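You operate a simulated robot arm through the tools that you are given. There is no shell and no other tool. Be economical: measure what you need, move in short steps, check, and stop when the job is done.

The job below is to be done with a simulated two-armed robot. You get a single attempt, and the scene is never put back.

TASK
On the wash worktop top, fold the polishing cloth in half and then in half again.

It is judged by the outcome, as a careful person would: the job done as asked, and still so three seconds after it is handed in. It fails if anything else is knocked over, pushed out of place, dropped, spilled or broken. Flat cloth is picked up by pressing the open fingertips on it (5 to 10 N) and closing them slowly along it; thin cloth reads only 2 to 8 mm in the jaws.

THE ROBOT
Two 7-joint arms with two-finger parallel grippers on one trunk, on a base that drives. Base frame: it is fixed to the floor where the robot stands at the start and does not move with it; the origin is under the middle of the robot, x ahead of it, y to its left, z up. Units: m, degrees, N and s.
The left shoulder is at the start at [0.07, 0.163, 1.095], the right one opposite. Places, roughly: wash worktop top [0.6, 0.4, 0.8]. Payload 3.43 kg a hand.
Tool frame (each hand has its own): the origin (TCP) lies between the finger pads and is the grasp point; the fingertips stand 0.034 m ahead of it; z points along the fingers, y is the line along which they close. Largest opening 0.128 m; finger width 0.024, thickness 0.012; the body of the gripper, 0.048 by 0.13 m, starts 0.096 m behind the TCP.
Orientation is that of the tool frame in the base frame, as a unit quaternion [x, y, z, w]. With the fingers straight down and closing along the base's y, the tool's x points along the base's -x, its y along +y and its z along -z.

THE INTERFACE
- The arms move only by the tool apply_moves. It takes "left_series", "right_series" or both (then of equal length, played together; a hand with none holds still); each is one flat list of numbers, 7 for each row, row after row: the shift along the tool's x, y, z in cm, then the turn, a rotation vector about the tool's x, y, z in degrees, then the gripper command, from -1 (fully open) to 1 (shut), values between in proportion. In form: [tx, ty, tz, ax, ay, az, jaw, tx, ty, tz, ax, ay, az, jaw, ...]. A call has 1 to 20 rows; each row is the pose to reach, as a shift and turn from the pose commanded when the call began, along the tool's axes at that moment. A row lasts 0.2 s, in which the tool goes at most 0.05 m and 8.6 degrees; a call with a longer step from one row to the next is refused whole, and so is a gripper value outside its range. Where a pose cannot be reached the arm comes as near as it can. A force on the tool above 40 N (or 10 N above the force at the start of the call, whichever is more), or a blocked arm, ends the call early, and 0.2 s more pass. The fingers move at their own pace (about 0.153 m/s each) and stop on an object; they squeeze with about 20 N. The grip force told is the motor's: it shows also when the fingers shut on nothing. Time passes only in rows, and 0.2 s behind the last, so rows that repeat a pose let the fingers close. It gives the time, the measured TCP pose, the force on the tool (base axes), the opening and the grip force at its end, in the units of the frame above (readings bear some noise), with the torque about the TCP (base axes, N m) and any sound that the robot's microphone picked up.
- Cameras (640 x 400 px; columns grow to the right, rows downward): "scene" is now at [0.1344, 0.0048, 1.3303]; the picture's right is [-0.01, -1.00, 0.00], its down [-0.67, 0.01, -0.74] and it looks along [0.74, -0.01, -0.67] (base axes); focal length 251 px, centre (320, 200). "left" rides on the left gripper at [0.076, 0.011, -0.16] in its tool frame; the picture's right is [-0.15, 0.99, 0.00], its down [-0.88, -0.13, -0.46] and it looks along [-0.45, -0.07, 0.89] (tool axes); focal length 234 px, centre (320, 200). "right" rides on the right gripper at [0.076, -0.011, -0.16] in its tool frame; the picture's right is [0.15, 0.99, 0.00], its down [-0.88, 0.13, -0.46] and it looks along [-0.45, 0.07, 0.89] (tool axes); focal length 234 px, centre (320, 200).
- camera(camera): a new picture of that camera. The clock stands still meanwhile.
- slide_trunk(by): slides the trunk up (or, below 0, down) by that many m; the arms and the scene camera ride with it, the base frame stays. It gives what a move gives, with no picture.
- base_move(legs): drives the robot by 1 to 6 legs, each [ahead, left, turn to the left] in m, m and degrees, along the robot's own axes; the way and the turn of a leg run together, so that a leg with both is an arc; at most 1.5 m and 180 degrees a leg. The arms and the cameras ride along, it lands a little off, and it stops where it bumps. It gives what a move gives.
- aim_head(pan, tilt): turns the head with the scene camera to pan (to the left, within 86 degrees either way) and tilt (down, from -29 to 69), counted from straight ahead of the robot. It gives what a move gives.
- measure_at(camera, pixels): for up to 12 pixels [column, row] of the newest picture of that camera ("zoom" is the newest enlarged one), the place [x, y, z] in the base frame of the surface seen there, good to about 0.002 m, but the place of the scene camera against the robot may be out by one fixed shift of up to 0.025 m in any direction. The clock stands still meanwhile.
- enlarge(camera, box): a new picture of the part [left, top, right, bottom] of that camera's present view, enlarged. The clock stands still meanwhile.
- sign_off(): hands the job in; it is judged then, once.

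Keep the steps short. Do not move on a guess: measure, check each grasp and each placing, and mend mistakes. In all there are 80 turns and 58 pictures (those below and enlarged ones count). Leave the grippers open and the arms clear of the work at the hand-in unless told otherwise, and finish with a single line.

The tools are called after "Call:" by a JSON object that holds its "op" and its "data". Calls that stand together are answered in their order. apply_moves: Moves the arms, as the interface text tells. Its arguments: {"type":"object","properties":{"left_series":{"type":"array","items":{"type":"number"}},"right_series":{"type":"array","items":{"type":"number"}}},"required":[]} The other tools are called the same way: slide_trunk (by) slides the trunk up or down; base_move (legs) drives the base; aim_head (pan, tilt) turns the head that bears the scene camera; camera (camera) takes a picture; measure_at (camera, pixels) gives the place of the surface under pixels of a picture; enlarge (camera, box) takes an enlarged picture of a part of a camera's view; sign_off () hands the job in.

At the start:

```text
clock: 0.0
left_position: [0.5584, 0.2209, 1.0272]
left_orientation: [0.0, 1.0, 0.0, 0.0]
left_ft_force: [-0.7, -1.3, -0.3]
left_wrist_torque: [-0.02, -0.03, -0.02]
left_width: 0.128
left_grasp_force: 0.1
right_position: [0.5814, -0.1547, 1.0118]
right_orientation: [0.0, 1.0, 0.0, 0.0]
right_ft_force: [-1.1, -0.8, -0.2]
right_wrist_torque: [-0.01, 0.0, 0.0]
right_width: 0.1278
right_grasp_force: 0.0
trunk travel left (down, up): [-0.575, 0.365]
robot x, y, heading: [0.0006, 0.0004, -0.1]
head pan, tilt: [-0.7, 41.9]
```

scene: 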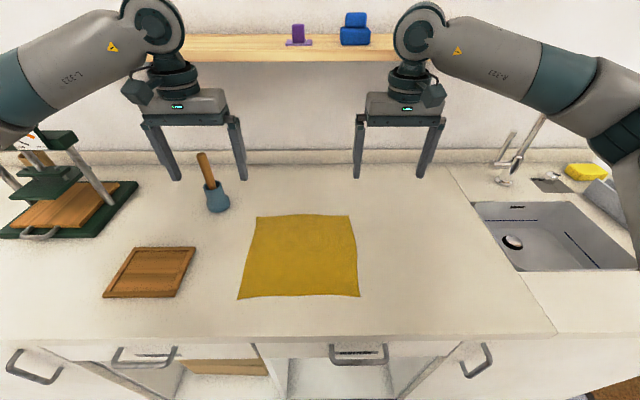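
right: 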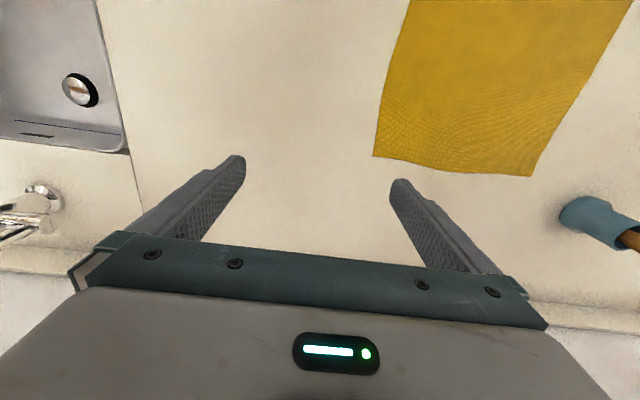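
left: 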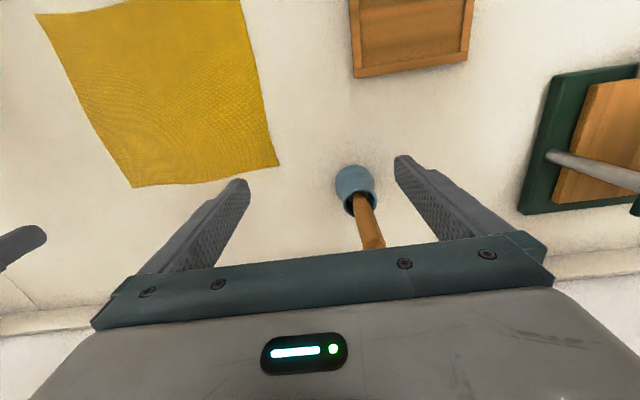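

I see the yellow cloth flat on the worktop, with scene corners near (257,216), (349,215), (359,296) and (239,298). I'll measure those corners, plus the nearby objects and the cloth corners in the wrist cameras.

Call:
{"op": "measure_at", "data": {"camera": "scene", "pixels": [[258, 217], [348, 216], [358, 295], [240, 297], [300, 255], [300, 310], [190, 250], [180, 295], [215, 210], [205, 155], [354, 255], [250, 255]]}}

Call:
{"op": "measure_at", "data": {"camera": "right", "pixels": [[375, 154], [531, 173], [450, 100], [300, 100], [405, 20]]}}

Call:
{"op": "measure_at", "data": {"camera": "left", "pixels": [[276, 164], [134, 185], [42, 18], [238, 5], [180, 100], [300, 100]]}}

```text
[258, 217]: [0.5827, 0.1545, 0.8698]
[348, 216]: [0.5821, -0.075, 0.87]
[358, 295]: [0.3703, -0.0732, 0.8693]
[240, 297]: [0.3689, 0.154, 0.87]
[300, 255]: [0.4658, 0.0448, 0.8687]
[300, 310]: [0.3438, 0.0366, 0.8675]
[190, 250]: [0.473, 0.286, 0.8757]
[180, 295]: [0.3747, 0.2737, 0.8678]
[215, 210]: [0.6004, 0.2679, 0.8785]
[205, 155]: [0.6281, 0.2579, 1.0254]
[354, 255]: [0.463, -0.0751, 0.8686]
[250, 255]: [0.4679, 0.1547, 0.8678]
```

```text
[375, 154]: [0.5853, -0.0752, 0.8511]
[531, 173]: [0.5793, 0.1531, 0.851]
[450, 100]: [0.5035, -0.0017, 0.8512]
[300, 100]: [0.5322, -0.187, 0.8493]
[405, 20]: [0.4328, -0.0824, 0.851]
```

```text
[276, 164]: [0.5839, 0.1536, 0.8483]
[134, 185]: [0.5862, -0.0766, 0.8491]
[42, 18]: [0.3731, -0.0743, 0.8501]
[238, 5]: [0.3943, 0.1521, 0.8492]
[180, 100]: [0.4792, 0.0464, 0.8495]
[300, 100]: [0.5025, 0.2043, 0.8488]
```

The worktop is at z≈0.849. The cloth spans x 0.372–0.585 and y −0.076–0.154. The scene camera reads about 0.019 too high.

Plan:
1. Fold the far edge toward me, using both hands.
2. Fold the left end over to the right.

First I'll back the base up 0.15 m and shift it left 0.04 m so the near edge is within reach.

Call:
{"op": "base_move", "data": {"legs": [[-0.15, 0, 0], [0, 0.04, 0]]}}

```text
clock: 1.9
left_position: [0.4075, 0.2595, 1.0268]
left_orientation: [-0.001, 1.0, -0.001, 0.001]
left_ft_force: [-0.4, 0.0, -0.5]
left_wrist_torque: [0.0, -0.01, -0.04]
left_width: 0.1278
left_grasp_force: 0.0
right_position: [0.4305, -0.1187, 1.0127]
right_orientation: [0.001, 1.0, 0.001, 0.001]
right_ft_force: [-0.8, 0.2, 0.7]
right_wrist_torque: [0.01, -0.04, 0.03]
right_width: 0.1278
right_grasp_force: 0.1
trunk travel left (down, up): [-0.575, 0.365]
robot x, y, heading: [-0.15, 0.0447, -0.0]
head pan, tilt: [-0.7, 41.9]
```

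The base landed fine. Now I'll yaw both hands −90° so they close along base x, while moving them above the far edge corners and narrowing the jaws to about 35 mm.

Call:
{"op": "apply_moves", "data": {"left_series": [-1.386, -1.132, 0, 0, 0, -8.18, 0.45, -2.772, -2.264, 0, 0, 0, -16.36, 0.45, -4.158, -3.396, 0, 0, 0, -24.54, 0.45, -5.544, -4.528, 0, 0, 0, -32.72, 0.45, -6.93, -5.66, 0, 0, 0, -40.9, 0.45, -8.316, -6.792, 0, 0, 0, -49.08, 0.45, -9.702, -7.924, 0, 0, 0, -57.26, 0.45, -11.088, -9.056, 0, 0, 0, -65.44, 0.45, -12.474, -10.188, 0, 0, 0, -73.62, 0.45, -13.86, -11.32, 0, 0, 0, -81.8, 0.45, -15.25, -12.45, 0, 0, 0, -90, 0.45, -15.25, -12.45, 0, 0, 0, -90, 0.45], "right_series": [-1.177, 0.579, 0, 0, 0, -8.18, 0.45, -2.354, 1.158, 0, 0, 0, -16.36, 0.45, -3.531, 1.737, 0, 0, 0, -24.54, 0.45, -4.708, 2.316, 0, 0, 0, -32.72, 0.45, -5.885, 2.895, 0, 0, 0, -40.9, 0.45, -7.062, 3.474, 0, 0, 0, -49.08, 0.45, -8.239, 4.053, 0, 0, 0, -57.26, 0.45, -9.416, 4.632, 0, 0, 0, -65.44, 0.45, -10.593, 5.211, 0, 0, 0, -73.62, 0.45, -11.77, 5.79, 0, 0, 0, -81.8, 0.45, -12.95, 6.37, 0, 0, 0, -90, 0.45, -12.95, 6.37, 0, 0, 0, -90, 0.45]}}

Call:
{"op": "camera", "data": {"camera": "scene"}}

Call:
{"op": "camera", "data": {"camera": "left"}}

Call:
{"op": "camera", "data": {"camera": "right"}}

```text
clock: 4.5
left_position: [0.5607, 0.1375, 1.0244]
left_orientation: [0.708, -0.707, 0.0, 0.001]
left_ft_force: [-0.2, 0.0, 1.0]
left_wrist_torque: [-0.05, 0.02, -0.01]
left_width: 0.0353
left_grasp_force: 0.0
right_position: [0.3442, -0.0028, 1.0121]
right_orientation: [-0.691, 0.723, -0.006, 0.003]
right_ft_force: [0.2, -0.1, 0.7]
right_wrist_torque: [-0.06, 0.03, -0.04]
right_width: 0.0353
right_grasp_force: 0.0
right hand out of reach, approached as far as the arm can: row 7, 8, 9, 10, 11, 12
trunk travel left (down, up): [-0.575, 0.365]
robot x, y, heading: [-0.1519, 0.0369, 0.0]
head pan, tilt: [-0.7, 41.9]
```

```text
54 pictures are left
```

scene: 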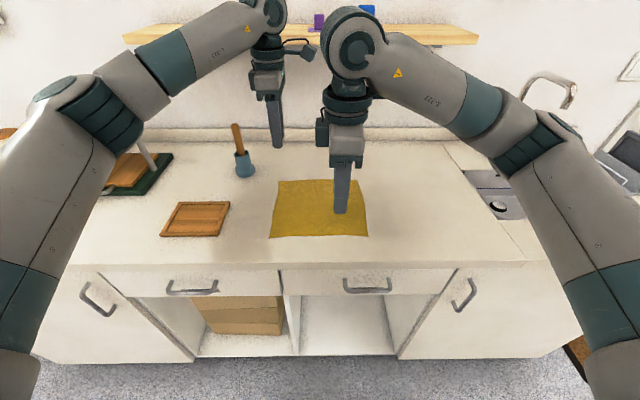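

```text
53 pictures are left
```

left: 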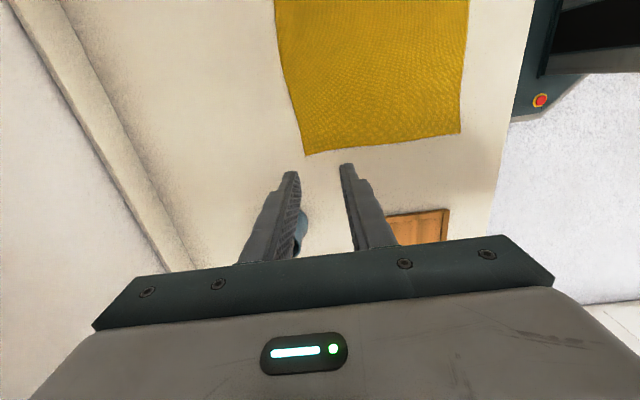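

```text
52 pictures are left
```

right: 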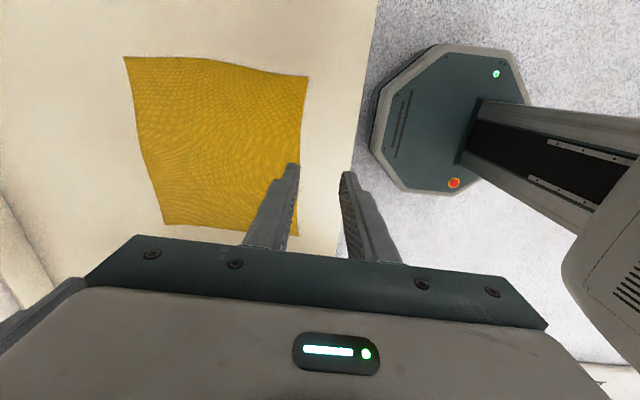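

The left hand got there. The right hand can't take that yaw and stalled at [0.344, −0.003]. I'll turn both hands back to the starting yaw (closing along y), which both arms can hold, and check where they end up.

Call:
{"op": "apply_moves", "data": {"left_series": [0, 0, 0, 0, 0, 8.18, 0.45, 0, 0, 0, 0, 0, 16.36, 0.45, 0, 0, 0, 0, 0, 24.54, 0.45, 0, 0, 0, 0, 0, 32.72, 0.45, 0, 0, 0, 0, 0, 40.9, 0.45, 0, 0, 0, 0, 0, 49.08, 0.45, 0, 0, 0, 0, 0, 57.26, 0.45, 0, 0, 0, 0, 0, 65.44, 0.45, 0, 0, 0, 0, 0, 73.62, 0.45, 0, 0, 0, 0, 0, 81.8, 0.45, 0, 0, 0, 0, 0, 90, 0.45, 0, 0, 0, 0, 0, 90, 0.45], "right_series": [0, 0, 0, 0, 0, 8.18, 0.45, 0, 0, 0, 0, 0, 16.36, 0.45, 0, 0, 0, 0, 0, 24.54, 0.45, 0, 0, 0, 0, 0, 32.72, 0.45, 0, 0, 0, 0, 0, 40.9, 0.45, 0, 0, 0, 0, 0, 49.08, 0.45, 0, 0, 0, 0, 0, 57.26, 0.45, 0, 0, 0, 0, 0, 65.44, 0.45, 0, 0, 0, 0, 0, 73.62, 0.45, 0, 0, 0, 0, 0, 81.8, 0.45, 0, 0, 0, 0, 0, 90, 0.45, 0, 0, 0, 0, 0, 90, 0.45]}}

```text
clock: 7.0
left_position: [0.5606, 0.1363, 1.0271]
left_orientation: [0.002, 1.0, 0.0, -0.001]
left_ft_force: [-0.1, 0.3, 0.2]
left_wrist_torque: [0.0, -0.02, 0.02]
left_width: 0.0351
left_grasp_force: 0.1
right_position: [0.3411, -0.0034, 1.0144]
right_orientation: [0.001, 1.0, 0.0, -0.001]
right_ft_force: [-0.7, -0.3, 0.1]
right_wrist_torque: [-0.02, 0.01, 0.01]
right_width: 0.0353
right_grasp_force: 0.0
trunk travel left (down, up): [-0.575, 0.365]
robot x, y, heading: [-0.1496, 0.0409, 0.1]
head pan, tilt: [-0.7, 41.9]
```

Commands count from the pose the hand actually reached, which makes this simple. Both hands are upright again. Next I'll hover over the far corners at x=0.576, with left y=0.125, right y=−0.047 and TCP z≈0.91.

Call:
{"op": "apply_moves", "data": {"left_series": [-0.3, -0.2, 0, 0, 0, 0, 0.45, -0.6, -0.4, 0, 0, 0, 0, 0.45, -0.9, -0.6, 0, 0, 0, 0, 0.45, -1.2, -0.8, 0, 0, 0, 0, 0.45, -1.54, -1.0, 0, 0, 0, 0, 0.45, -1.54, -1.13, 0, 0, 0, 0, 0.45, -1.54, -1.13, 4, 0, 0, 0, 0.45, -1.54, -1.13, 8, 0, 0, 0, 0.45, -1.54, -1.13, 11.7, 0, 0, 0, 0.45, -1.54, -1.13, 11.7, 0, 0, 0, 0.45], "right_series": [-3.9, -0.7, 0, 0, 0, 0, 0.45, -7.8, -1.4, 0, 0, 0, 0, 0.45, -11.7, -2.1, 0, 0, 0, 0, 0.45, -15.6, -2.8, 0, 0, 0, 0, 0.45, -19.5, -3.6, 0, 0, 0, 0, 0.45, -23.5, -4.36, 0, 0, 0, 0, 0.45, -23.5, -4.36, 3.5, 0, 0, 0, 0.45, -23.5, -4.36, 7, 0, 0, 0, 0.45, -23.5, -4.36, 10.4, 0, 0, 0, 0.45, -23.5, -4.36, 10.4, 0, 0, 0, 0.45]}}

Call:
{"op": "camera", "data": {"camera": "left"}}

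Call:
{"op": "camera", "data": {"camera": "right"}}

```text
clock: 9.2
left_position: [0.5746, 0.1254, 0.9108]
left_orientation: [0.0, 1.0, -0.001, 0.0]
left_ft_force: [-0.4, 0.6, 0.6]
left_wrist_torque: [-0.01, -0.01, 0.01]
left_width: 0.0351
left_grasp_force: 0.0
right_position: [0.575, -0.0472, 0.911]
right_orientation: [0.001, 1.0, 0.0, 0.0]
right_ft_force: [0.0, 0.5, 0.3]
right_wrist_torque: [0.0, -0.01, -0.02]
right_width: 0.0351
right_grasp_force: 0.1
trunk travel left (down, up): [-0.575, 0.365]
robot x, y, heading: [-0.1497, 0.0374, 0.1]
head pan, tilt: [-0.7, 41.9]
```

```text
51 pictures are left
```

left: 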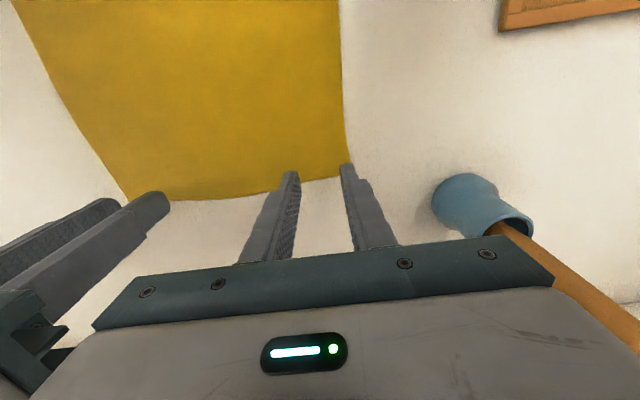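

```text
50 pictures are left
```

right: 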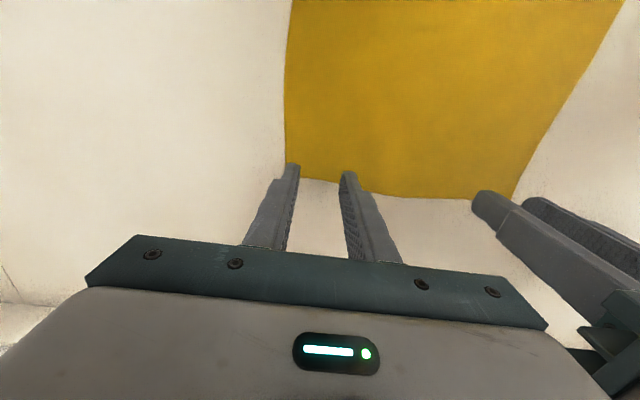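

The hands hover over the corners, tips about 28 mm up. I'll measure the cloth edge near the jaws.

Call:
{"op": "measure_at", "data": {"camera": "left", "pixels": [[318, 174], [318, 182], [338, 170], [260, 190], [345, 120], [352, 150]]}}

Call:
{"op": "measure_at", "data": {"camera": "right", "pixels": [[318, 176], [318, 184], [305, 174], [375, 185], [284, 120], [280, 150]]}}

```text
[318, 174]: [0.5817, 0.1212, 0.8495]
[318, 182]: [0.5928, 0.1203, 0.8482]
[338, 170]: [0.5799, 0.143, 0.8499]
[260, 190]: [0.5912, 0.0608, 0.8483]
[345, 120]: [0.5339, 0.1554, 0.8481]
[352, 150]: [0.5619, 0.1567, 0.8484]
```

```text
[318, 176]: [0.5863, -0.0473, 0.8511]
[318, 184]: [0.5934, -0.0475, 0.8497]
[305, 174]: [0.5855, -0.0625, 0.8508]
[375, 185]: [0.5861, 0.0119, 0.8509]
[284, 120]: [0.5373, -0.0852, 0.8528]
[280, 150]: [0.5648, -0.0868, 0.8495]
```

The edge is at x≈0.586, so the fingers (0.563–0.587) cover it. I'll lower both hands to light contact.

Call:
{"op": "apply_moves", "data": {"left_series": [0, 0, 1, 0, 0, 0, 0.45, 0, 0, 2, 0, 0, 0, 0.45, 0, 0, 2.4, 0, 0, 0, 0.45, 0, 0, 2.7, 0, 0, 0, 0.45, 0, 0, 2.7, 0, 0, 0, 0.45], "right_series": [0, 0, 1, 0, 0, 0, 0.45, 0, 0, 2, 0, 0, 0, 0.45, 0, 0, 2.4, 0, 0, 0, 0.45, 0, 0, 2.7, 0, 0, 0, 0.45, 0, 0, 2.7, 0, 0, 0, 0.45]}}

```text
clock: 10.4
left_position: [0.5735, 0.1252, 0.8847]
left_orientation: [0.0, 1.0, 0.001, 0.002]
left_ft_force: [2.8, 0.2, 11.0]
left_wrist_torque: [0.09, -0.05, 0.0]
left_width: 0.0354
left_grasp_force: 0.0
right_position: [0.5739, -0.0476, 0.8844]
right_orientation: [0.0, 1.0, 0.001, 0.001]
right_ft_force: [1.7, 0.0, 9.6]
right_wrist_torque: [-0.1, -0.05, 0.02]
right_width: 0.035
right_grasp_force: 0.0
trunk travel left (down, up): [-0.575, 0.365]
robot x, y, heading: [-0.154, 0.0378, 0.3]
head pan, tilt: [-0.7, 41.9]
```

Contact force is about 10 N on each hand. I'll back off a hair and close slowly.

Call:
{"op": "apply_moves", "data": {"left_series": [0, 0, -0.03, 0, 0, 0, 0.5, 0, 0, -0.03, 0, 0, 0, 0.55, 0, 0, -0.03, 0, 0, 0, 0.6, 0, 0, -0.03, 0, 0, 0, 0.65, 0, 0, -0.03, 0, 0, 0, 0.7, 0, 0, -0.03, 0, 0, 0, 0.75, 0, 0, -0.03, 0, 0, 0, 0.8, 0, 0, -0.03, 0, 0, 0, 0.85, 0, 0, -0.03, 0, 0, 0, 0.9, 0, 0, -0.03, 0, 0, 0, 0.95, 0, 0, -0.03, 0, 0, 0, 1, 0, 0, -0.03, 0, 0, 0, 1, 0, 0, -0.03, 0, 0, 0, 1], "right_series": [0, 0, -0.03, 0, 0, 0, 0.5, 0, 0, -0.03, 0, 0, 0, 0.55, 0, 0, -0.03, 0, 0, 0, 0.6, 0, 0, -0.03, 0, 0, 0, 0.65, 0, 0, -0.03, 0, 0, 0, 0.7, 0, 0, -0.03, 0, 0, 0, 0.75, 0, 0, -0.03, 0, 0, 0, 0.8, 0, 0, -0.03, 0, 0, 0, 0.85, 0, 0, -0.03, 0, 0, 0, 0.9, 0, 0, -0.03, 0, 0, 0, 0.95, 0, 0, -0.03, 0, 0, 0, 1, 0, 0, -0.03, 0, 0, 0, 1, 0, 0, -0.03, 0, 0, 0, 1]}}

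Call:
{"op": "camera", "data": {"camera": "left"}}

Call:
{"op": "camera", "data": {"camera": "right"}}

```text
clock: 13.2
left_position: [0.5736, 0.1238, 0.8858]
left_orientation: [0.0, 1.0, -0.001, 0.0]
left_ft_force: [1.0, -13.8, 13.5]
left_wrist_torque: [-0.47, -0.03, 0.13]
left_width: 0.0021
left_grasp_force: 20.0
right_position: [0.5724, -0.0468, 0.885]
right_orientation: [0.0, 1.0, 0.001, 0.001]
right_ft_force: [0.5, 13.7, 11.8]
right_wrist_torque: [0.42, 0.0, -0.08]
right_width: 0.0018
right_grasp_force: 19.8
trunk travel left (down, up): [-0.575, 0.365]
robot x, y, heading: [-0.1516, 0.0403, 0.2]
head pan, tilt: [-0.7, 41.9]
```

```text
49 pictures are left
```

left: 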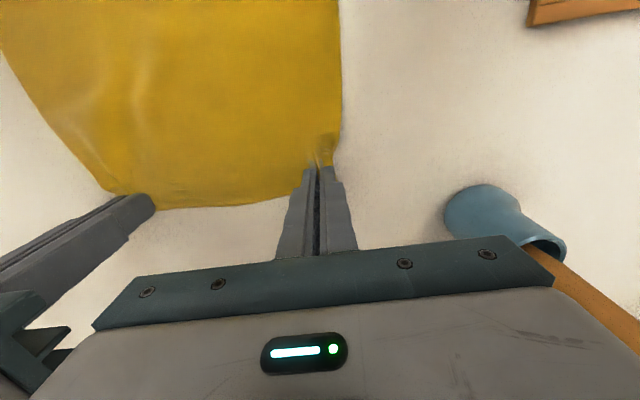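

```text
48 pictures are left
```

right: 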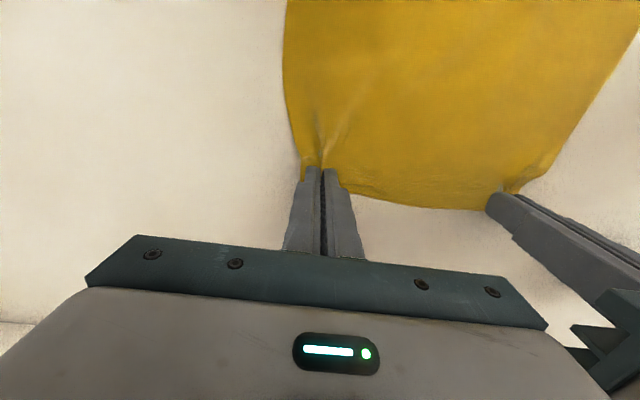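

Both jaws read about 2 mm with ridges pinched at the corners. I'll lift 4 cm, easing the hands 2 mm toward each other, and check the grasp.

Call:
{"op": "apply_moves", "data": {"left_series": [0, -0.2, -0.5, 0, 0, 0, 1, 0, -0.2, -1, 0, 0, 0, 1, 0, -0.2, -2, 0, 0, 0, 1, 0, -0.2, -3, 0, 0, 0, 1, 0, -0.2, -4, 0, 0, 0, 1, 0, -0.2, -4, 0, 0, 0, 1], "right_series": [0, 0.2, -0.5, 0, 0, 0, 1, 0, 0.2, -1, 0, 0, 0, 1, 0, 0.2, -2, 0, 0, 0, 1, 0, 0.2, -3, 0, 0, 0, 1, 0, 0.2, -4, 0, 0, 0, 1, 0, 0.2, -4, 0, 0, 0, 1]}}

Call:
{"op": "camera", "data": {"camera": "scene"}}

Call:
{"op": "camera", "data": {"camera": "left"}}

```text
clock: 14.7
left_position: [0.5754, 0.1231, 0.9231]
left_orientation: [0.0, 1.0, -0.001, -0.001]
left_ft_force: [0.8, -9.9, -0.6]
left_wrist_torque: [-0.29, 0.01, 0.1]
left_width: 0.0015
left_grasp_force: 19.9
right_position: [0.575, -0.0456, 0.9222]
right_orientation: [0.001, 1.0, 0.0, 0.001]
right_ft_force: [0.7, 8.0, -0.5]
right_wrist_torque: [0.29, -0.01, -0.05]
right_width: 0.0021
right_grasp_force: 20.2
trunk travel left (down, up): [-0.575, 0.365]
robot x, y, heading: [-0.152, 0.0397, -0.2]
head pan, tilt: [-0.7, 41.9]
```

```text
47 pictures are left
```

scene: 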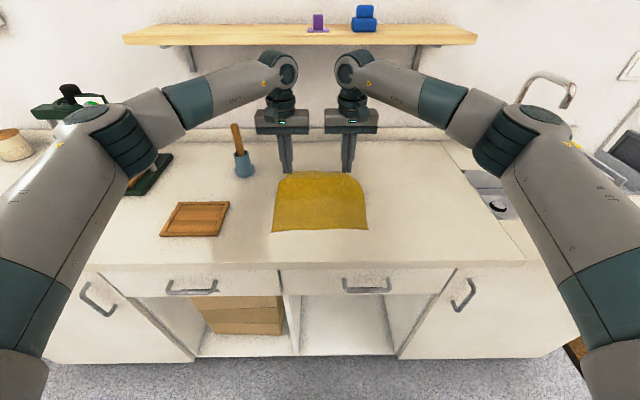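

```text
46 pictures are left
```

left: 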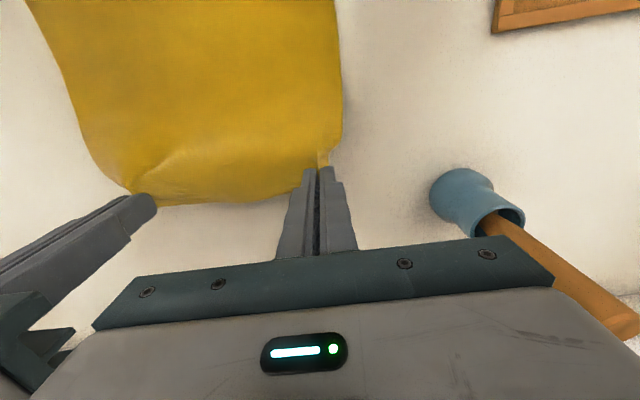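

The cloth is held by both corners. I'll ease the side tension a little more and arc up and back toward the fold line (x≈0.479), tilting the tips forward as the edge turns over.

Call:
{"op": "apply_moves", "data": {"left_series": [0.5, -0.2, -0.7, 0, -3, 0, 1, 1.11, -0.3, -1.48, 0, -6, 0, 1, 1.9, -0.3, -2.1, 0, -9, 0, 1, 2.81, -0.3, -2.71, 0, -13, 0, 1, 3.8, -0.3, -3.3, 0, -16, 0, 1, 4.91, -0.3, -3.79, 0, -20, 0, 1, 6.1, -0.3, -4.2, 0, -23, 0, 1, 7.44, -0.3, -4.46, 0, -26, 0, 1, 8.8, -0.3, -4.5, 0, -29, 0, 1, 10.15, -0.3, -4.48, 0, -32, 0, 1, 10.15, -0.3, -4.48, 0, -32, 0, 1], "right_series": [0.5, 0.2, -0.7, 0, -3, 0, 1, 1.11, 0.3, -1.48, 0, -6, 0, 1, 1.9, 0.3, -2.1, 0, -9, 0, 1, 2.81, 0.3, -2.71, 0, -13, 0, 1, 3.8, 0.3, -3.3, 0, -16, 0, 1, 4.91, 0.3, -3.79, 0, -20, 0, 1, 6.1, 0.3, -4.2, 0, -23, 0, 1, 7.44, 0.3, -4.46, 0, -26, 0, 1, 8.8, 0.3, -4.5, 0, -29, 0, 1, 10.15, 0.3, -4.48, 0, -32, 0, 1, 10.15, 0.3, -4.48, 0, -32, 0, 1]}}

Call:
{"op": "camera", "data": {"camera": "scene"}}

```text
clock: 17.1
left_position: [0.4743, 0.1205, 0.968]
left_orientation: [-0.001, 0.961, 0.0, 0.275]
left_ft_force: [-0.2, -1.5, -0.4]
left_wrist_torque: [-0.01, 0.01, 0.0]
left_width: 0.0019
left_grasp_force: 20.1
right_position: [0.4743, -0.0418, 0.9678]
right_orientation: [0.001, 0.961, 0.0, 0.276]
right_ft_force: [0.0, 2.4, 0.0]
right_wrist_torque: [0.04, -0.01, 0.03]
right_width: 0.0019
right_grasp_force: 20.0
trunk travel left (down, up): [-0.575, 0.365]
robot x, y, heading: [-0.1534, 0.0389, 0.1]
head pan, tilt: [-0.7, 41.9]
```

```text
45 pictures are left
```

scene: 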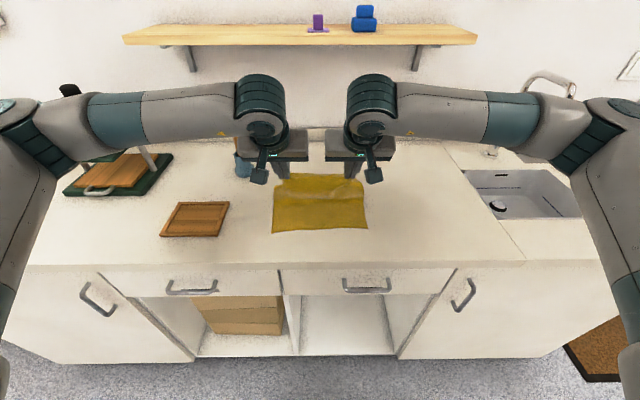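

The cloth is turning over cleanly and the near edge hasn't moved. I'll continue the arc down to just above the near edge, with tips about 1 cm up and 50° of tilt.

Call:
{"op": "apply_moves", "data": {"left_series": [1.35, 0, -0.7, 0, -2, 0, 1, 2.71, 0, -1.28, 0, -4, 0, 1, 4.1, 0, -1.6, 0, -6, 0, 1, 5.5, 0, -1.9, 0, -8, 0, 1, 6.9, 0, -1.95, 0, -9.5, 0, 1, 8.22, 0, -1.94, 0, -11, 0, 1, 9.5, 0, -1.7, 0, -12.5, 0, 1, 10.83, 0, -1.41, 0, -14, 0, 1, 11.9, 0, -1.0, 0, -15, 0, 1, 12.91, 0, -0.5, 0, -16, 0, 1, 13.5, 0, 0, 0, -17, 0, 1, 14.18, 0, 0.46, 0, -18, 0, 1, 14.18, 0, 0.46, 0, -18, 0, 1], "right_series": [1.35, 0, -0.7, 0, -2, 0, 1, 2.71, 0, -1.28, 0, -4, 0, 1, 4.1, 0, -1.6, 0, -6, 0, 1, 5.5, 0, -1.9, 0, -8, 0, 1, 6.9, 0, -1.95, 0, -9.5, 0, 1, 8.22, 0, -1.94, 0, -11, 0, 1, 9.5, 0, -1.7, 0, -12.5, 0, 1, 10.83, 0, -1.41, 0, -14, 0, 1, 11.9, 0, -1.0, 0, -15, 0, 1, 12.91, 0, -0.5, 0, -16, 0, 1, 13.5, 0, 0, 0, -17, 0, 1, 14.18, 0, 0.46, 0, -18, 0, 1, 14.18, 0, 0.46, 0, -18, 0, 1]}}

Call:
{"op": "camera", "data": {"camera": "scene"}}

Call:
{"op": "camera", "data": {"camera": "left"}}

Call:
{"op": "camera", "data": {"camera": "right"}}

```text
clock: 19.9
left_position: [0.3609, 0.115, 0.8875]
left_orientation: [-0.002, 0.907, 0.002, 0.422]
left_ft_force: [-0.1, -0.2, 0.6]
left_wrist_torque: [0.02, 0.02, 0.01]
left_width: 0.0016
left_grasp_force: 19.8
left hand out of reach, approached as far as the arm can: row 11, 12, 13
right_position: [0.3605, -0.0384, 0.8875]
right_orientation: [0.001, 0.907, -0.001, 0.422]
right_ft_force: [-0.5, 0.1, 1.0]
right_wrist_torque: [-0.01, -0.01, 0.03]
right_width: 0.0018
right_grasp_force: 20.1
right hand out of reach, approached as far as the arm can: row 11, 12, 13
trunk travel left (down, up): [-0.575, 0.365]
robot x, y, heading: [-0.1494, 0.0394, 0.4]
head pan, tilt: [-0.7, 41.9]
```

```text
44 pictures are left
```

scene: 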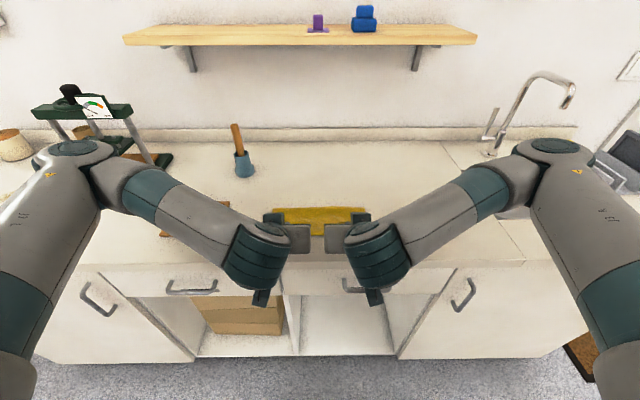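

```text
43 pictures are left
```

left: 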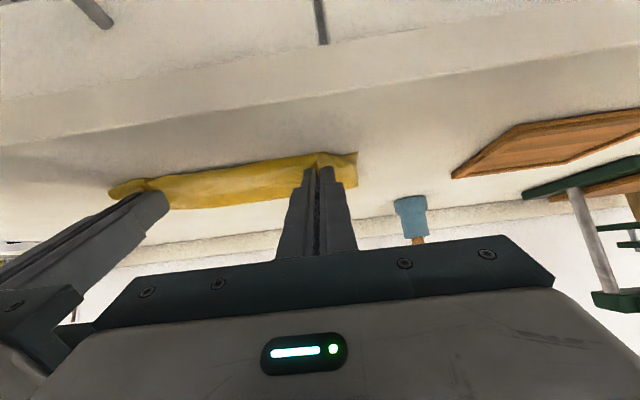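

```text
42 pictures are left
```

right: 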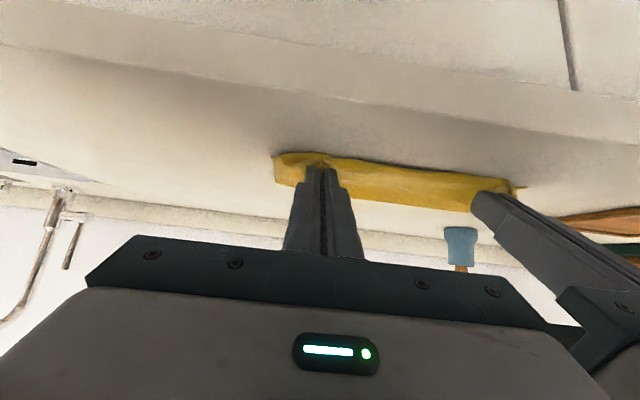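

The folded edge is close: tips at x≈0.387, about 17 mm up. The arms are at their low limit with this tilt, so I'll spread the hands 5 mm each to straighten the edge and lower the trunk 8 mm.

Call:
{"op": "apply_moves", "data": {"left_series": [0, 0.25, 0, 0, 0, 0, 1, 0, 0.5, 0, 0, 0, 0, 1, 0, 0.5, 0, 0, 0, 0, 1], "right_series": [0, -0.25, 0, 0, 0, 0, 1, 0, -0.5, 0, 0, 0, 0, 1, 0, -0.5, 0, 0, 0, 0, 1]}}

Call:
{"op": "slide_trunk", "data": {"by": -0.008}}

Call:
{"op": "enlarge", "data": {"camera": "left", "box": [80, 120, 400, 320]}}

```text
clock: 20.6
left_position: [0.3616, 0.1192, 0.8865]
left_orientation: [0.0, 0.907, 0.0, 0.421]
left_ft_force: [0.5, -0.9, 0.1]
left_wrist_torque: [0.01, 0.0, -0.02]
left_width: 0.0017
left_grasp_force: 20.3
right_position: [0.3633, -0.0417, 0.8863]
right_orientation: [0.001, 0.906, -0.001, 0.424]
right_ft_force: [-0.4, 0.6, 1.1]
right_wrist_torque: [0.0, -0.03, 0.04]
right_width: 0.0018
right_grasp_force: 19.8
trunk travel left (down, up): [-0.575, 0.365]
robot x, y, heading: [-0.1517, 0.0357, 0.0]
head pan, tilt: [-0.7, 41.9]
```

```text
clock: 21.2
left_position: [0.3629, 0.119, 0.8818]
left_orientation: [-0.001, 0.905, 0.0, 0.425]
left_ft_force: [1.8, -0.2, 15.5]
left_wrist_torque: [-0.03, -0.34, 0.02]
left_width: 0.002
left_grasp_force: 19.8
right_position: [0.3627, -0.0421, 0.8811]
right_orientation: [0.001, 0.905, 0.001, 0.425]
right_ft_force: [3.2, 0.5, 17.3]
right_wrist_torque: [0.01, -0.36, 0.01]
right_width: 0.0019
right_grasp_force: 20.1
trunk travel left (down, up): [-0.567, 0.373]
robot x, y, heading: [-0.1519, 0.0387, -0.1]
head pan, tilt: [-0.7, 41.9]
```

```text
2.00 times, centred on (240, 220) of left
```

zoom: 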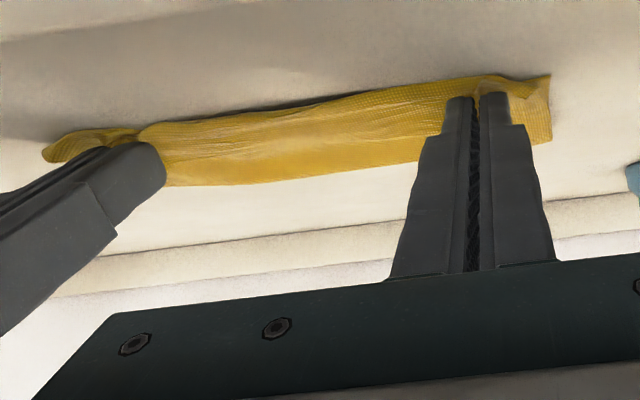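

The tips now press lightly through the cloth at the near edge. I'll ease up 2 mm, open slowly, draw back along the fingers, then rise.

Call:
{"op": "apply_moves", "data": {"left_series": [-0.15, 0, -0.13, 0, 0, 0, 0.95, -0.15, 0, -0.13, 0, 0, 0, 0.88, -0.15, 0, -0.13, 0, 0, 0, 0.8, -0.15, 0, -0.13, 0, 0, 0, 0.7, -0.15, 0, -1, 0, 0, 0, 0.7, -0.15, 0, -2, 0, 0, 0, 0.7, -0.9, 0, -2.6, 0, 0, 0, 0.7, -2.4, 0, -3.8, 0, 0, 0, 0.7, -4.5, 0, -5.5, 0, 0, 0, 0.7, -6.6, 0, -7.2, 0, 0, 0, 0.7, -6.6, 0, -7.2, 0, 0, 0, 0.7], "right_series": [-0.15, 0, -0.13, 0, 0, 0, 0.95, -0.15, 0, -0.13, 0, 0, 0, 0.88, -0.15, 0, -0.13, 0, 0, 0, 0.8, -0.15, 0, -0.13, 0, 0, 0, 0.7, -0.15, 0, -1, 0, 0, 0, 0.7, -0.15, 0, -2, 0, 0, 0, 0.7, -0.9, 0, -2.6, 0, 0, 0, 0.7, -2.4, 0, -3.8, 0, 0, 0, 0.7, -4.5, 0, -5.5, 0, 0, 0, 0.7, -6.6, 0, -7.2, 0, 0, 0, 0.7, -6.6, 0, -7.2, 0, 0, 0, 0.7]}}

Call:
{"op": "enlarge", "data": {"camera": "scene", "box": [220, 150, 420, 275]}}

Call:
{"op": "camera", "data": {"camera": "left"}}

```text
clock: 23.6
left_position: [0.3624, 0.113, 0.9786]
left_orientation: [-0.001, 0.907, 0.001, 0.421]
left_ft_force: [-0.4, -0.3, 0.3]
left_wrist_torque: [0.02, 0.03, 0.0]
left_width: 0.0193
left_grasp_force: 0.1
left hand out of reach, approached as far as the arm can: row 5, 6, 7, 8, 9, 10, 11
right_position: [0.3625, -0.0366, 0.9779]
right_orientation: [0.001, 0.907, -0.001, 0.422]
right_ft_force: [-0.5, -0.4, -0.2]
right_wrist_torque: [0.0, 0.02, 0.01]
right_width: 0.0192
right_grasp_force: 0.0
right hand out of reach, approached as far as the arm can: row 5, 6, 7, 8, 9, 10, 11
trunk travel left (down, up): [-0.567, 0.373]
robot x, y, heading: [-0.1512, 0.0409, -0.4]
head pan, tilt: [-0.7, 41.9]
```

```text
3.20 times, centred on (320, 212) of scene
```

zoom: 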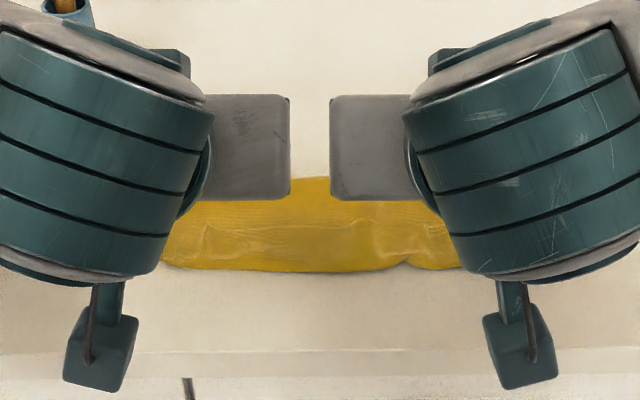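

```text
39 pictures are left
```

left: 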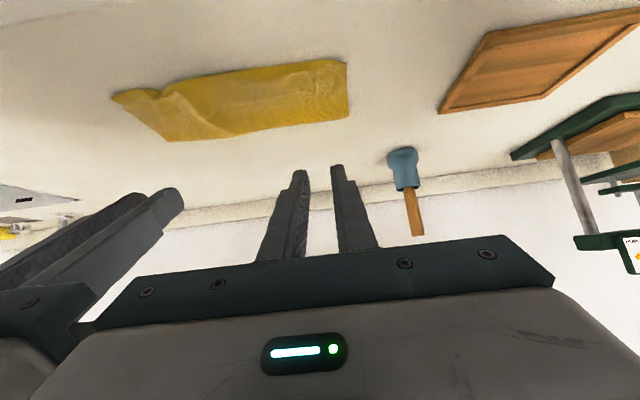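

The fold is down and both hands released cleanly. I'll raise the hands, set them upright and spread them so I can inspect.

Call:
{"op": "apply_moves", "data": {"left_series": [-1.5, 2, -1.3, 0, 8, 0, 0.7, -3, 4, -2.6, 0, 16, 0, 0.7, -4.5, 6, -3.9, 0, 24, 0, 0.7, -6, 8, -5.2, 0, 32, 0, 0.7, -7.5, 10, -6.5, 0, 40, 0, 0.7, -9.2, 12, -7.7, 0, 48, 0, 0.7, -9.2, 12, -7.7, 0, 50, 0, 0.7, -9.2, 12, -7.7, 0, 50, 0, 0.7], "right_series": [-1.5, -2, -1.3, 0, 8, 0, 0.7, -3, -4, -2.6, 0, 16, 0, 0.7, -4.5, -6, -3.9, 0, 24, 0, 0.7, -6, -8, -5.2, 0, 32, 0, 0.7, -7.5, -10, -6.5, 0, 40, 0, 0.7, -9.2, -12, -7.7, 0, 48, 0, 0.7, -9.2, -12, -7.7, 0, 50, 0, 0.7, -9.2, -12, -7.7, 0, 50, 0, 0.7]}}

Call:
{"op": "enlarge", "data": {"camera": "scene", "box": [220, 150, 420, 275]}}

Call:
{"op": "camera", "data": {"camera": "left"}}

Call:
{"op": "camera", "data": {"camera": "right"}}

```text
clock: 25.4
left_position: [0.36, 0.2341, 1.0984]
left_orientation: [0.0, 1.0, 0.001, 0.0]
left_ft_force: [0.2, 0.2, -0.9]
left_wrist_torque: [-0.01, -0.05, 0.01]
left_width: 0.0191
left_grasp_force: 0.0
right_position: [0.3613, -0.1545, 1.0991]
right_orientation: [0.002, 1.0, -0.001, 0.0]
right_ft_force: [-0.2, 1.2, 0.1]
right_wrist_torque: [-0.02, -0.02, 0.04]
right_width: 0.0192
right_grasp_force: 0.0
trunk travel left (down, up): [-0.567, 0.373]
robot x, y, heading: [-0.1498, 0.0405, -0.3]
head pan, tilt: [-0.7, 41.9]
```

```text
3.20 times, centred on (320, 212) of scene
```

zoom: 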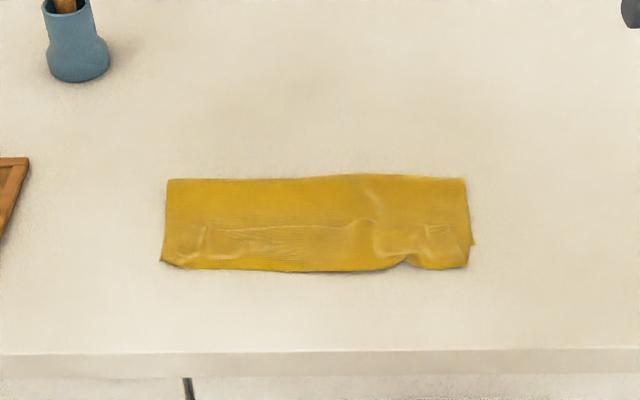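

```text
37 pictures are left
```

left: 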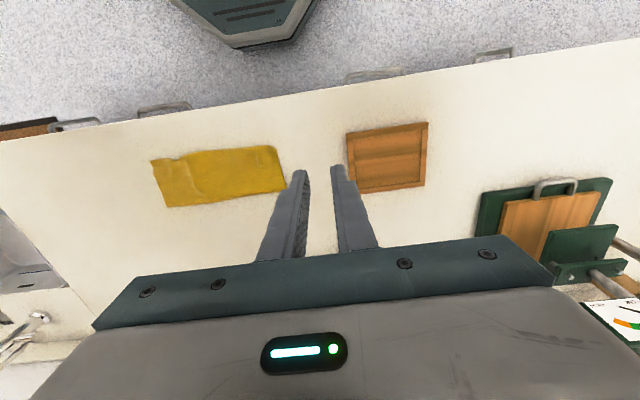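

```text
36 pictures are left
```

right: 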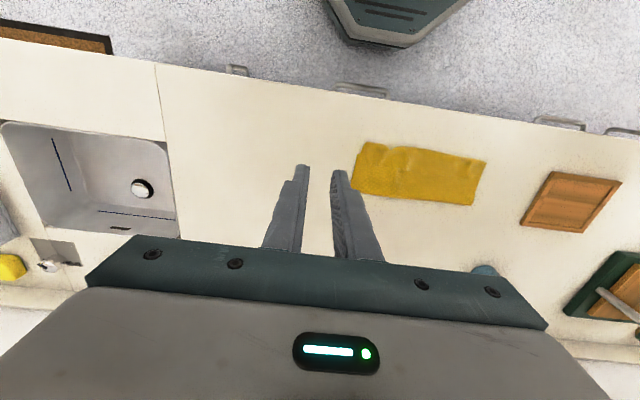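

That's a neat half-fold with the edges aligned. I'll measure its outline for the second fold.

Call:
{"op": "measure_at", "data": {"camera": "zoom", "pixels": [[169, 182], [464, 181], [466, 264], [164, 262], [166, 220], [468, 225], [320, 180], [320, 268], [210, 235], [440, 235], [320, 225], [100, 220]]}}

Call:
{"op": "measure_at", "data": {"camera": "right", "pixels": [[364, 144], [485, 162], [473, 203], [354, 188], [479, 182]]}}

Call:
{"op": "measure_at", "data": {"camera": "left", "pixels": [[153, 160], [274, 147], [284, 188], [169, 205], [279, 168], [387, 135], [347, 135]]}}

```text
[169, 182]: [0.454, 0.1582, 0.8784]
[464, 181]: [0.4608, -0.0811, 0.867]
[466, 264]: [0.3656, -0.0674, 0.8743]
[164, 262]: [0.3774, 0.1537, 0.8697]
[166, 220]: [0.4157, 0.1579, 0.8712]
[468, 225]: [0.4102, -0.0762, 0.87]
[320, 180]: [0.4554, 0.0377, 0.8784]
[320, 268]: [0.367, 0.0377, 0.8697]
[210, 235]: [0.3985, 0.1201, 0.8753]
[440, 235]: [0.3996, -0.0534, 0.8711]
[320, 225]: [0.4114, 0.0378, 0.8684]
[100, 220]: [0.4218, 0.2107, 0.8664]
```

```text
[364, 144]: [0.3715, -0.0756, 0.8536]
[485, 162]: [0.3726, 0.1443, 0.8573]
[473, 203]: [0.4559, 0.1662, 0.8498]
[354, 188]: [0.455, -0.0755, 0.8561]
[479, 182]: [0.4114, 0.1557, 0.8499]
```

```text
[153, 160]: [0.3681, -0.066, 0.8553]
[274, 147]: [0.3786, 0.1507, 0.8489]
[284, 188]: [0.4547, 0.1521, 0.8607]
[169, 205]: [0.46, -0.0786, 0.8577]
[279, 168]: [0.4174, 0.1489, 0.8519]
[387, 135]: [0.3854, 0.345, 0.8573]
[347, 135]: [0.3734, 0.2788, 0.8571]
```

The cloth now spans x≈0.37–0.46 and y≈−0.076–0.153. I'll move the left hand away to the left and bring the right hand, yawed +90°, over the left end at (0.415, 0.143).

Call:
{"op": "apply_moves", "data": {"left_series": [1.2, 3.3, -1, 0, 0, 0, 0.45, 2.4, 6.6, -2, 0, 0, 0, 0.45, 3.6, 9.9, -3, 0, 0, 0, 0.45, 4.8, 13.2, -4, 0, 0, 0, 0.45, 6, 16.6, -5, 0, 0, 0, 0.45, 6, 16.6, -5, 0, 0, 0, 0.45, 6, 16.6, -5, 0, 0, 0, 0.45, 6, 16.6, -5, 0, 0, 0, 0.45, 6, 16.6, -5, 0, 0, 0, 0.45, 6, 16.6, -5, 0, 0, 0, 0.45, 6, 16.6, -5, 0, 0, 0, 0.45, 6, 16.6, -5, 0, 0, 0, 0.45], "right_series": [-0.49, 2.7, 0.8, 0, 0, 8.18, 0.45, -0.98, 5.4, 1.6, 0, 0, 16.36, 0.45, -1.47, 8.1, 2.4, 0, 0, 24.54, 0.45, -1.96, 10.8, 3.2, 0, 0, 32.72, 0.45, -2.45, 13.5, 4, 0, 0, 40.9, 0.45, -2.94, 16.2, 4.8, 0, 0, 49.08, 0.45, -3.43, 18.9, 5.6, 0, 0, 57.26, 0.45, -3.92, 21.6, 6.4, 0, 0, 65.44, 0.45, -4.41, 24.3, 7.2, 0, 0, 73.62, 0.45, -4.9, 27, 8, 0, 0, 81.8, 0.45, -5.4, 29.75, 9, 0, 0, 90, 0.45, -5.4, 29.75, 9, 0, 0, 90, 0.45]}}

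Call:
{"op": "camera", "data": {"camera": "scene"}}

Call:
{"op": "camera", "data": {"camera": "right"}}

```text
clock: 28.0
left_position: [0.3013, 0.397, 1.1495]
left_orientation: [0.0, 1.0, 0.0, -0.001]
left_ft_force: [-0.3, 0.1, 0.2]
left_wrist_torque: [0.0, -0.03, -0.02]
left_width: 0.0353
left_grasp_force: 0.1
right_position: [0.4161, 0.1423, 1.0083]
right_orientation: [0.708, 0.706, 0.0, 0.0]
right_ft_force: [-0.5, -0.9, -0.6]
right_wrist_torque: [0.02, 0.02, -0.02]
right_width: 0.0351
right_grasp_force: 0.0
trunk travel left (down, up): [-0.567, 0.373]
robot x, y, heading: [-0.1495, 0.0414, 0.2]
head pan, tilt: [-0.7, 41.9]
```

```text
35 pictures are left
```

scene: 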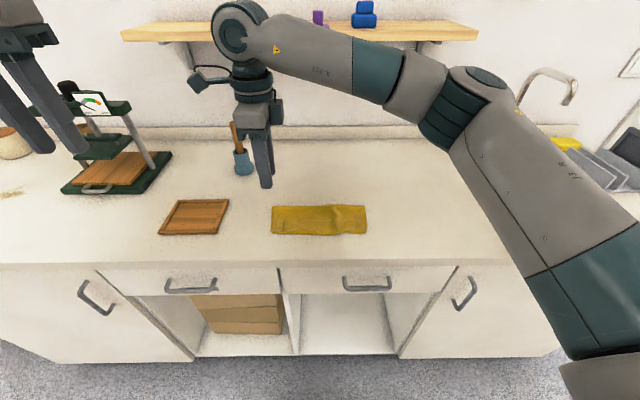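

```text
34 pictures are left
```

right: 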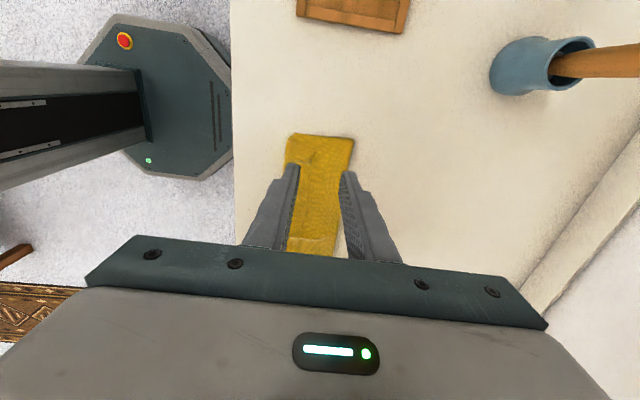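

The right hand is over the left end. I'll lower it to hover and look.

Call:
{"op": "apply_moves", "data": {"right_series": [0, 0, 3, 0, 0, 0, 0.45, 0, 0, 6, 0, 0, 0, 0.45, 0, 0, 9.3, 0, 0, 0, 0.45, 0, 0, 9.3, 0, 0, 0, 0.45]}}

Call:
{"op": "camera", "data": {"camera": "right"}}

```text
clock: 29.0
left_position: [0.2998, 0.398, 1.15]
left_orientation: [0.0, 1.0, 0.0, 0.0]
left_ft_force: [-0.1, 0.8, -0.2]
left_wrist_torque: [-0.03, 0.02, 0.01]
left_width: 0.035
left_grasp_force: 0.1
right_position: [0.4154, 0.1433, 0.9156]
right_orientation: [0.707, 0.707, 0.001, 0.0]
right_ft_force: [0.0, 0.0, -0.1]
right_wrist_torque: [0.0, 0.0, -0.01]
right_width: 0.0353
right_grasp_force: 0.1
trunk travel left (down, up): [-0.567, 0.373]
robot x, y, heading: [-0.1538, 0.0406, -0.0]
head pan, tilt: [-0.7, 41.9]
```

```text
33 pictures are left
```

right: 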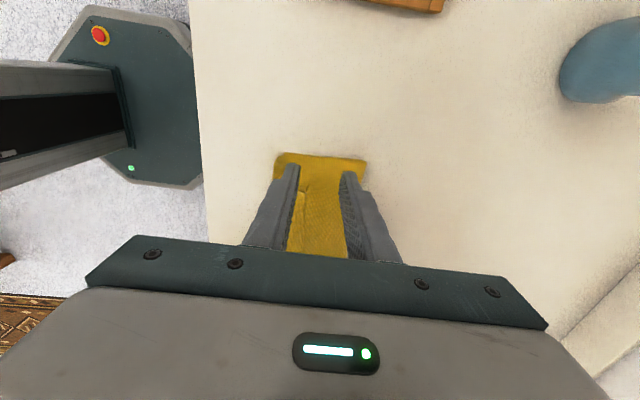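

Call:
{"op": "measure_at", "data": {"camera": "right", "pixels": [[320, 157], [320, 153], [278, 158], [363, 164], [320, 175], [277, 175], [366, 175]]}}

```text
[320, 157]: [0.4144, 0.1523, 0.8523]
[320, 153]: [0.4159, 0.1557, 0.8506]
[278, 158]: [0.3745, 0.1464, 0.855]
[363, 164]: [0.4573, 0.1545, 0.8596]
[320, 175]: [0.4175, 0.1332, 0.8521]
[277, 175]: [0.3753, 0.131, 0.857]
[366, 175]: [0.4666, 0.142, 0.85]
```

The edge is at y≈0.154, right under the pads. I'll press down, aiming for about 10 N.

Call:
{"op": "apply_moves", "data": {"right_series": [0, 0, 1, 0, 0, 0, 0.45, 0, 0, 2, 0, 0, 0, 0.45, 0, 0, 2.6, 0, 0, 0, 0.45, 0, 0, 3.0, 0, 0, 0, 0.45, 0, 0, 3.0, 0, 0, 0, 0.45]}}

```text
clock: 30.2
left_position: [0.2999, 0.3984, 1.1493]
left_orientation: [0.0, 1.0, 0.0, -0.001]
left_ft_force: [-1.0, -0.5, 0.1]
left_wrist_torque: [0.01, -0.01, -0.01]
left_width: 0.0353
left_grasp_force: 0.1
right_position: [0.4166, 0.1429, 0.8858]
right_orientation: [0.708, 0.706, 0.0, 0.0]
right_ft_force: [0.4, -0.8, 11.9]
right_wrist_torque: [-0.09, 0.24, 0.03]
right_width: 0.0349
right_grasp_force: 0.1
trunk travel left (down, up): [-0.567, 0.373]
robot x, y, heading: [-0.1504, 0.0362, 0.3]
head pan, tilt: [-0.7, 41.9]
```

The force is 12 N through both layers. I'll close slowly along the cloth.

Call:
{"op": "apply_moves", "data": {"right_series": [0, 0, 0, 0, 0, 0, 0.5, 0, 0, 0, 0, 0, 0, 0.55, 0, 0, 0, 0, 0, 0, 0.6, 0, 0, 0, 0, 0, 0, 0.65, 0, 0, 0, 0, 0, 0, 0.7, 0, 0, 0, 0, 0, 0, 0.75, 0, 0, 0, 0, 0, 0, 0.8, 0, 0, 0, 0, 0, 0, 0.85, 0, 0, 0, 0, 0, 0, 0.9, 0, 0, 0, 0, 0, 0, 0.95, 0, 0, 0, 0, 0, 0, 1, 0, 0, 0, 0, 0, 0, 1, 0, 0, 0, 0, 0, 0, 1]}}

Call:
{"op": "camera", "data": {"camera": "right"}}

```text
clock: 33.0
left_position: [0.2994, 0.3997, 1.15]
left_orientation: [-0.001, 1.0, 0.0, 0.001]
left_ft_force: [0.9, -0.1, 0.5]
left_wrist_torque: [0.01, -0.02, 0.0]
left_width: 0.0353
left_grasp_force: 0.1
right_position: [0.4139, 0.142, 0.8856]
right_orientation: [0.708, 0.706, 0.001, 0.001]
right_ft_force: [-2.1, 0.2, 21.6]
right_wrist_torque: [-0.08, 0.28, -0.04]
right_width: 0.0076
right_grasp_force: 20.3
trunk travel left (down, up): [-0.567, 0.373]
robot x, y, heading: [-0.1505, 0.0376, -0.1]
head pan, tilt: [-0.7, 41.9]
```

```text
32 pictures are left
```

right: 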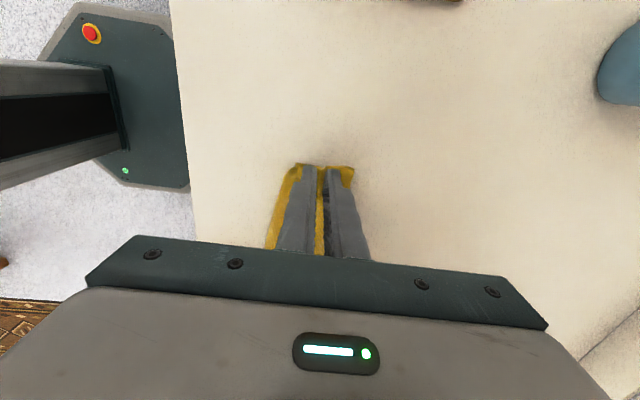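

The jaws read 7.6 mm against 2 mm for one layer, so both layers are probably caught. I'll lift 4 cm slightly toward the fold line and check.

Call:
{"op": "apply_moves", "data": {"right_series": [0, 0, -1, 0, 0, 0, 1, -0.2, 0, -2, 0, 0, 0, 1, -0.4, 0, -3, 0, 0, 0, 1, -0.6, 0, -4, 0, 0, 0, 1, -0.6, 0, -4, 0, 0, 0, 1]}}

Call:
{"op": "enlarge", "data": {"camera": "scene", "box": [220, 150, 420, 275]}}

Call:
{"op": "camera", "data": {"camera": "right"}}

Call:
{"op": "camera", "data": {"camera": "left"}}

```text
clock: 34.2
left_position: [0.3008, 0.3987, 1.149]
left_orientation: [0.0, 1.0, 0.001, -0.001]
left_ft_force: [-0.1, 0.1, 0.8]
left_wrist_torque: [-0.01, -0.03, 0.03]
left_width: 0.0353
left_grasp_force: 0.0
right_position: [0.4169, 0.1354, 0.9247]
right_orientation: [0.707, 0.707, 0.0, 0.0]
right_ft_force: [-0.4, -0.6, -0.6]
right_wrist_torque: [-0.03, 0.01, 0.0]
right_width: 0.0068
right_grasp_force: 19.5
trunk travel left (down, up): [-0.567, 0.373]
robot x, y, heading: [-0.1471, 0.0393, 0.2]
head pan, tilt: [-0.7, 41.9]
```

```text
3.20 times, centred on (320, 212) of scene
```

zoom: 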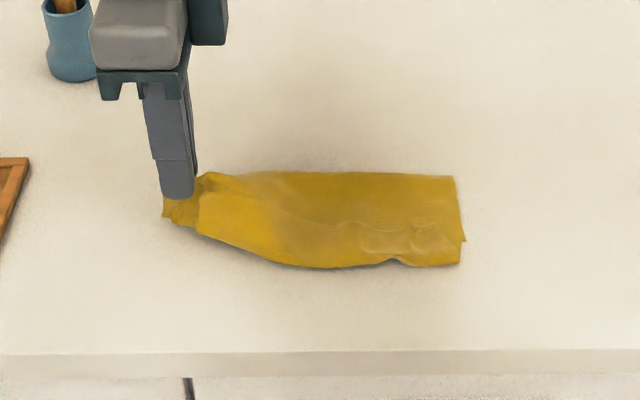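

```text
30 pictures are left
```

right: 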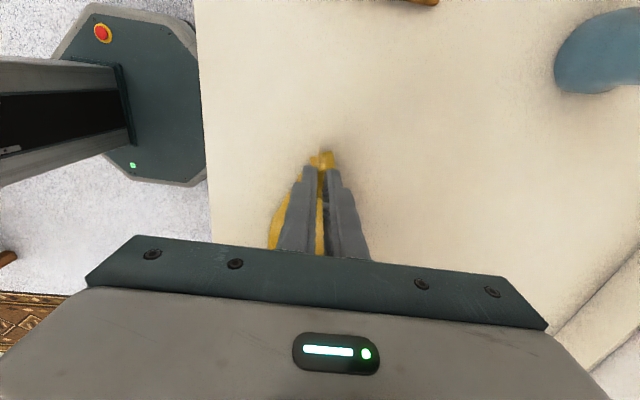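

```text
29 pictures are left
```

left: 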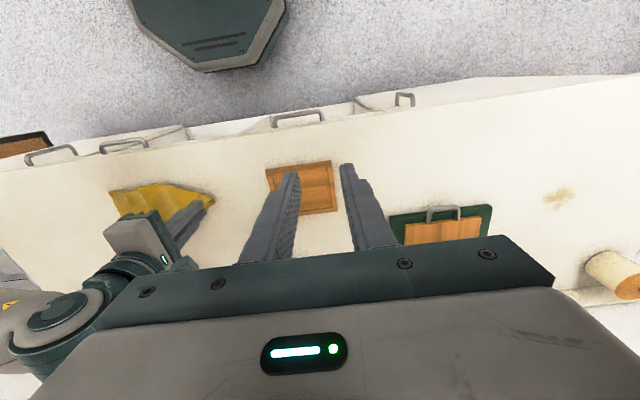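

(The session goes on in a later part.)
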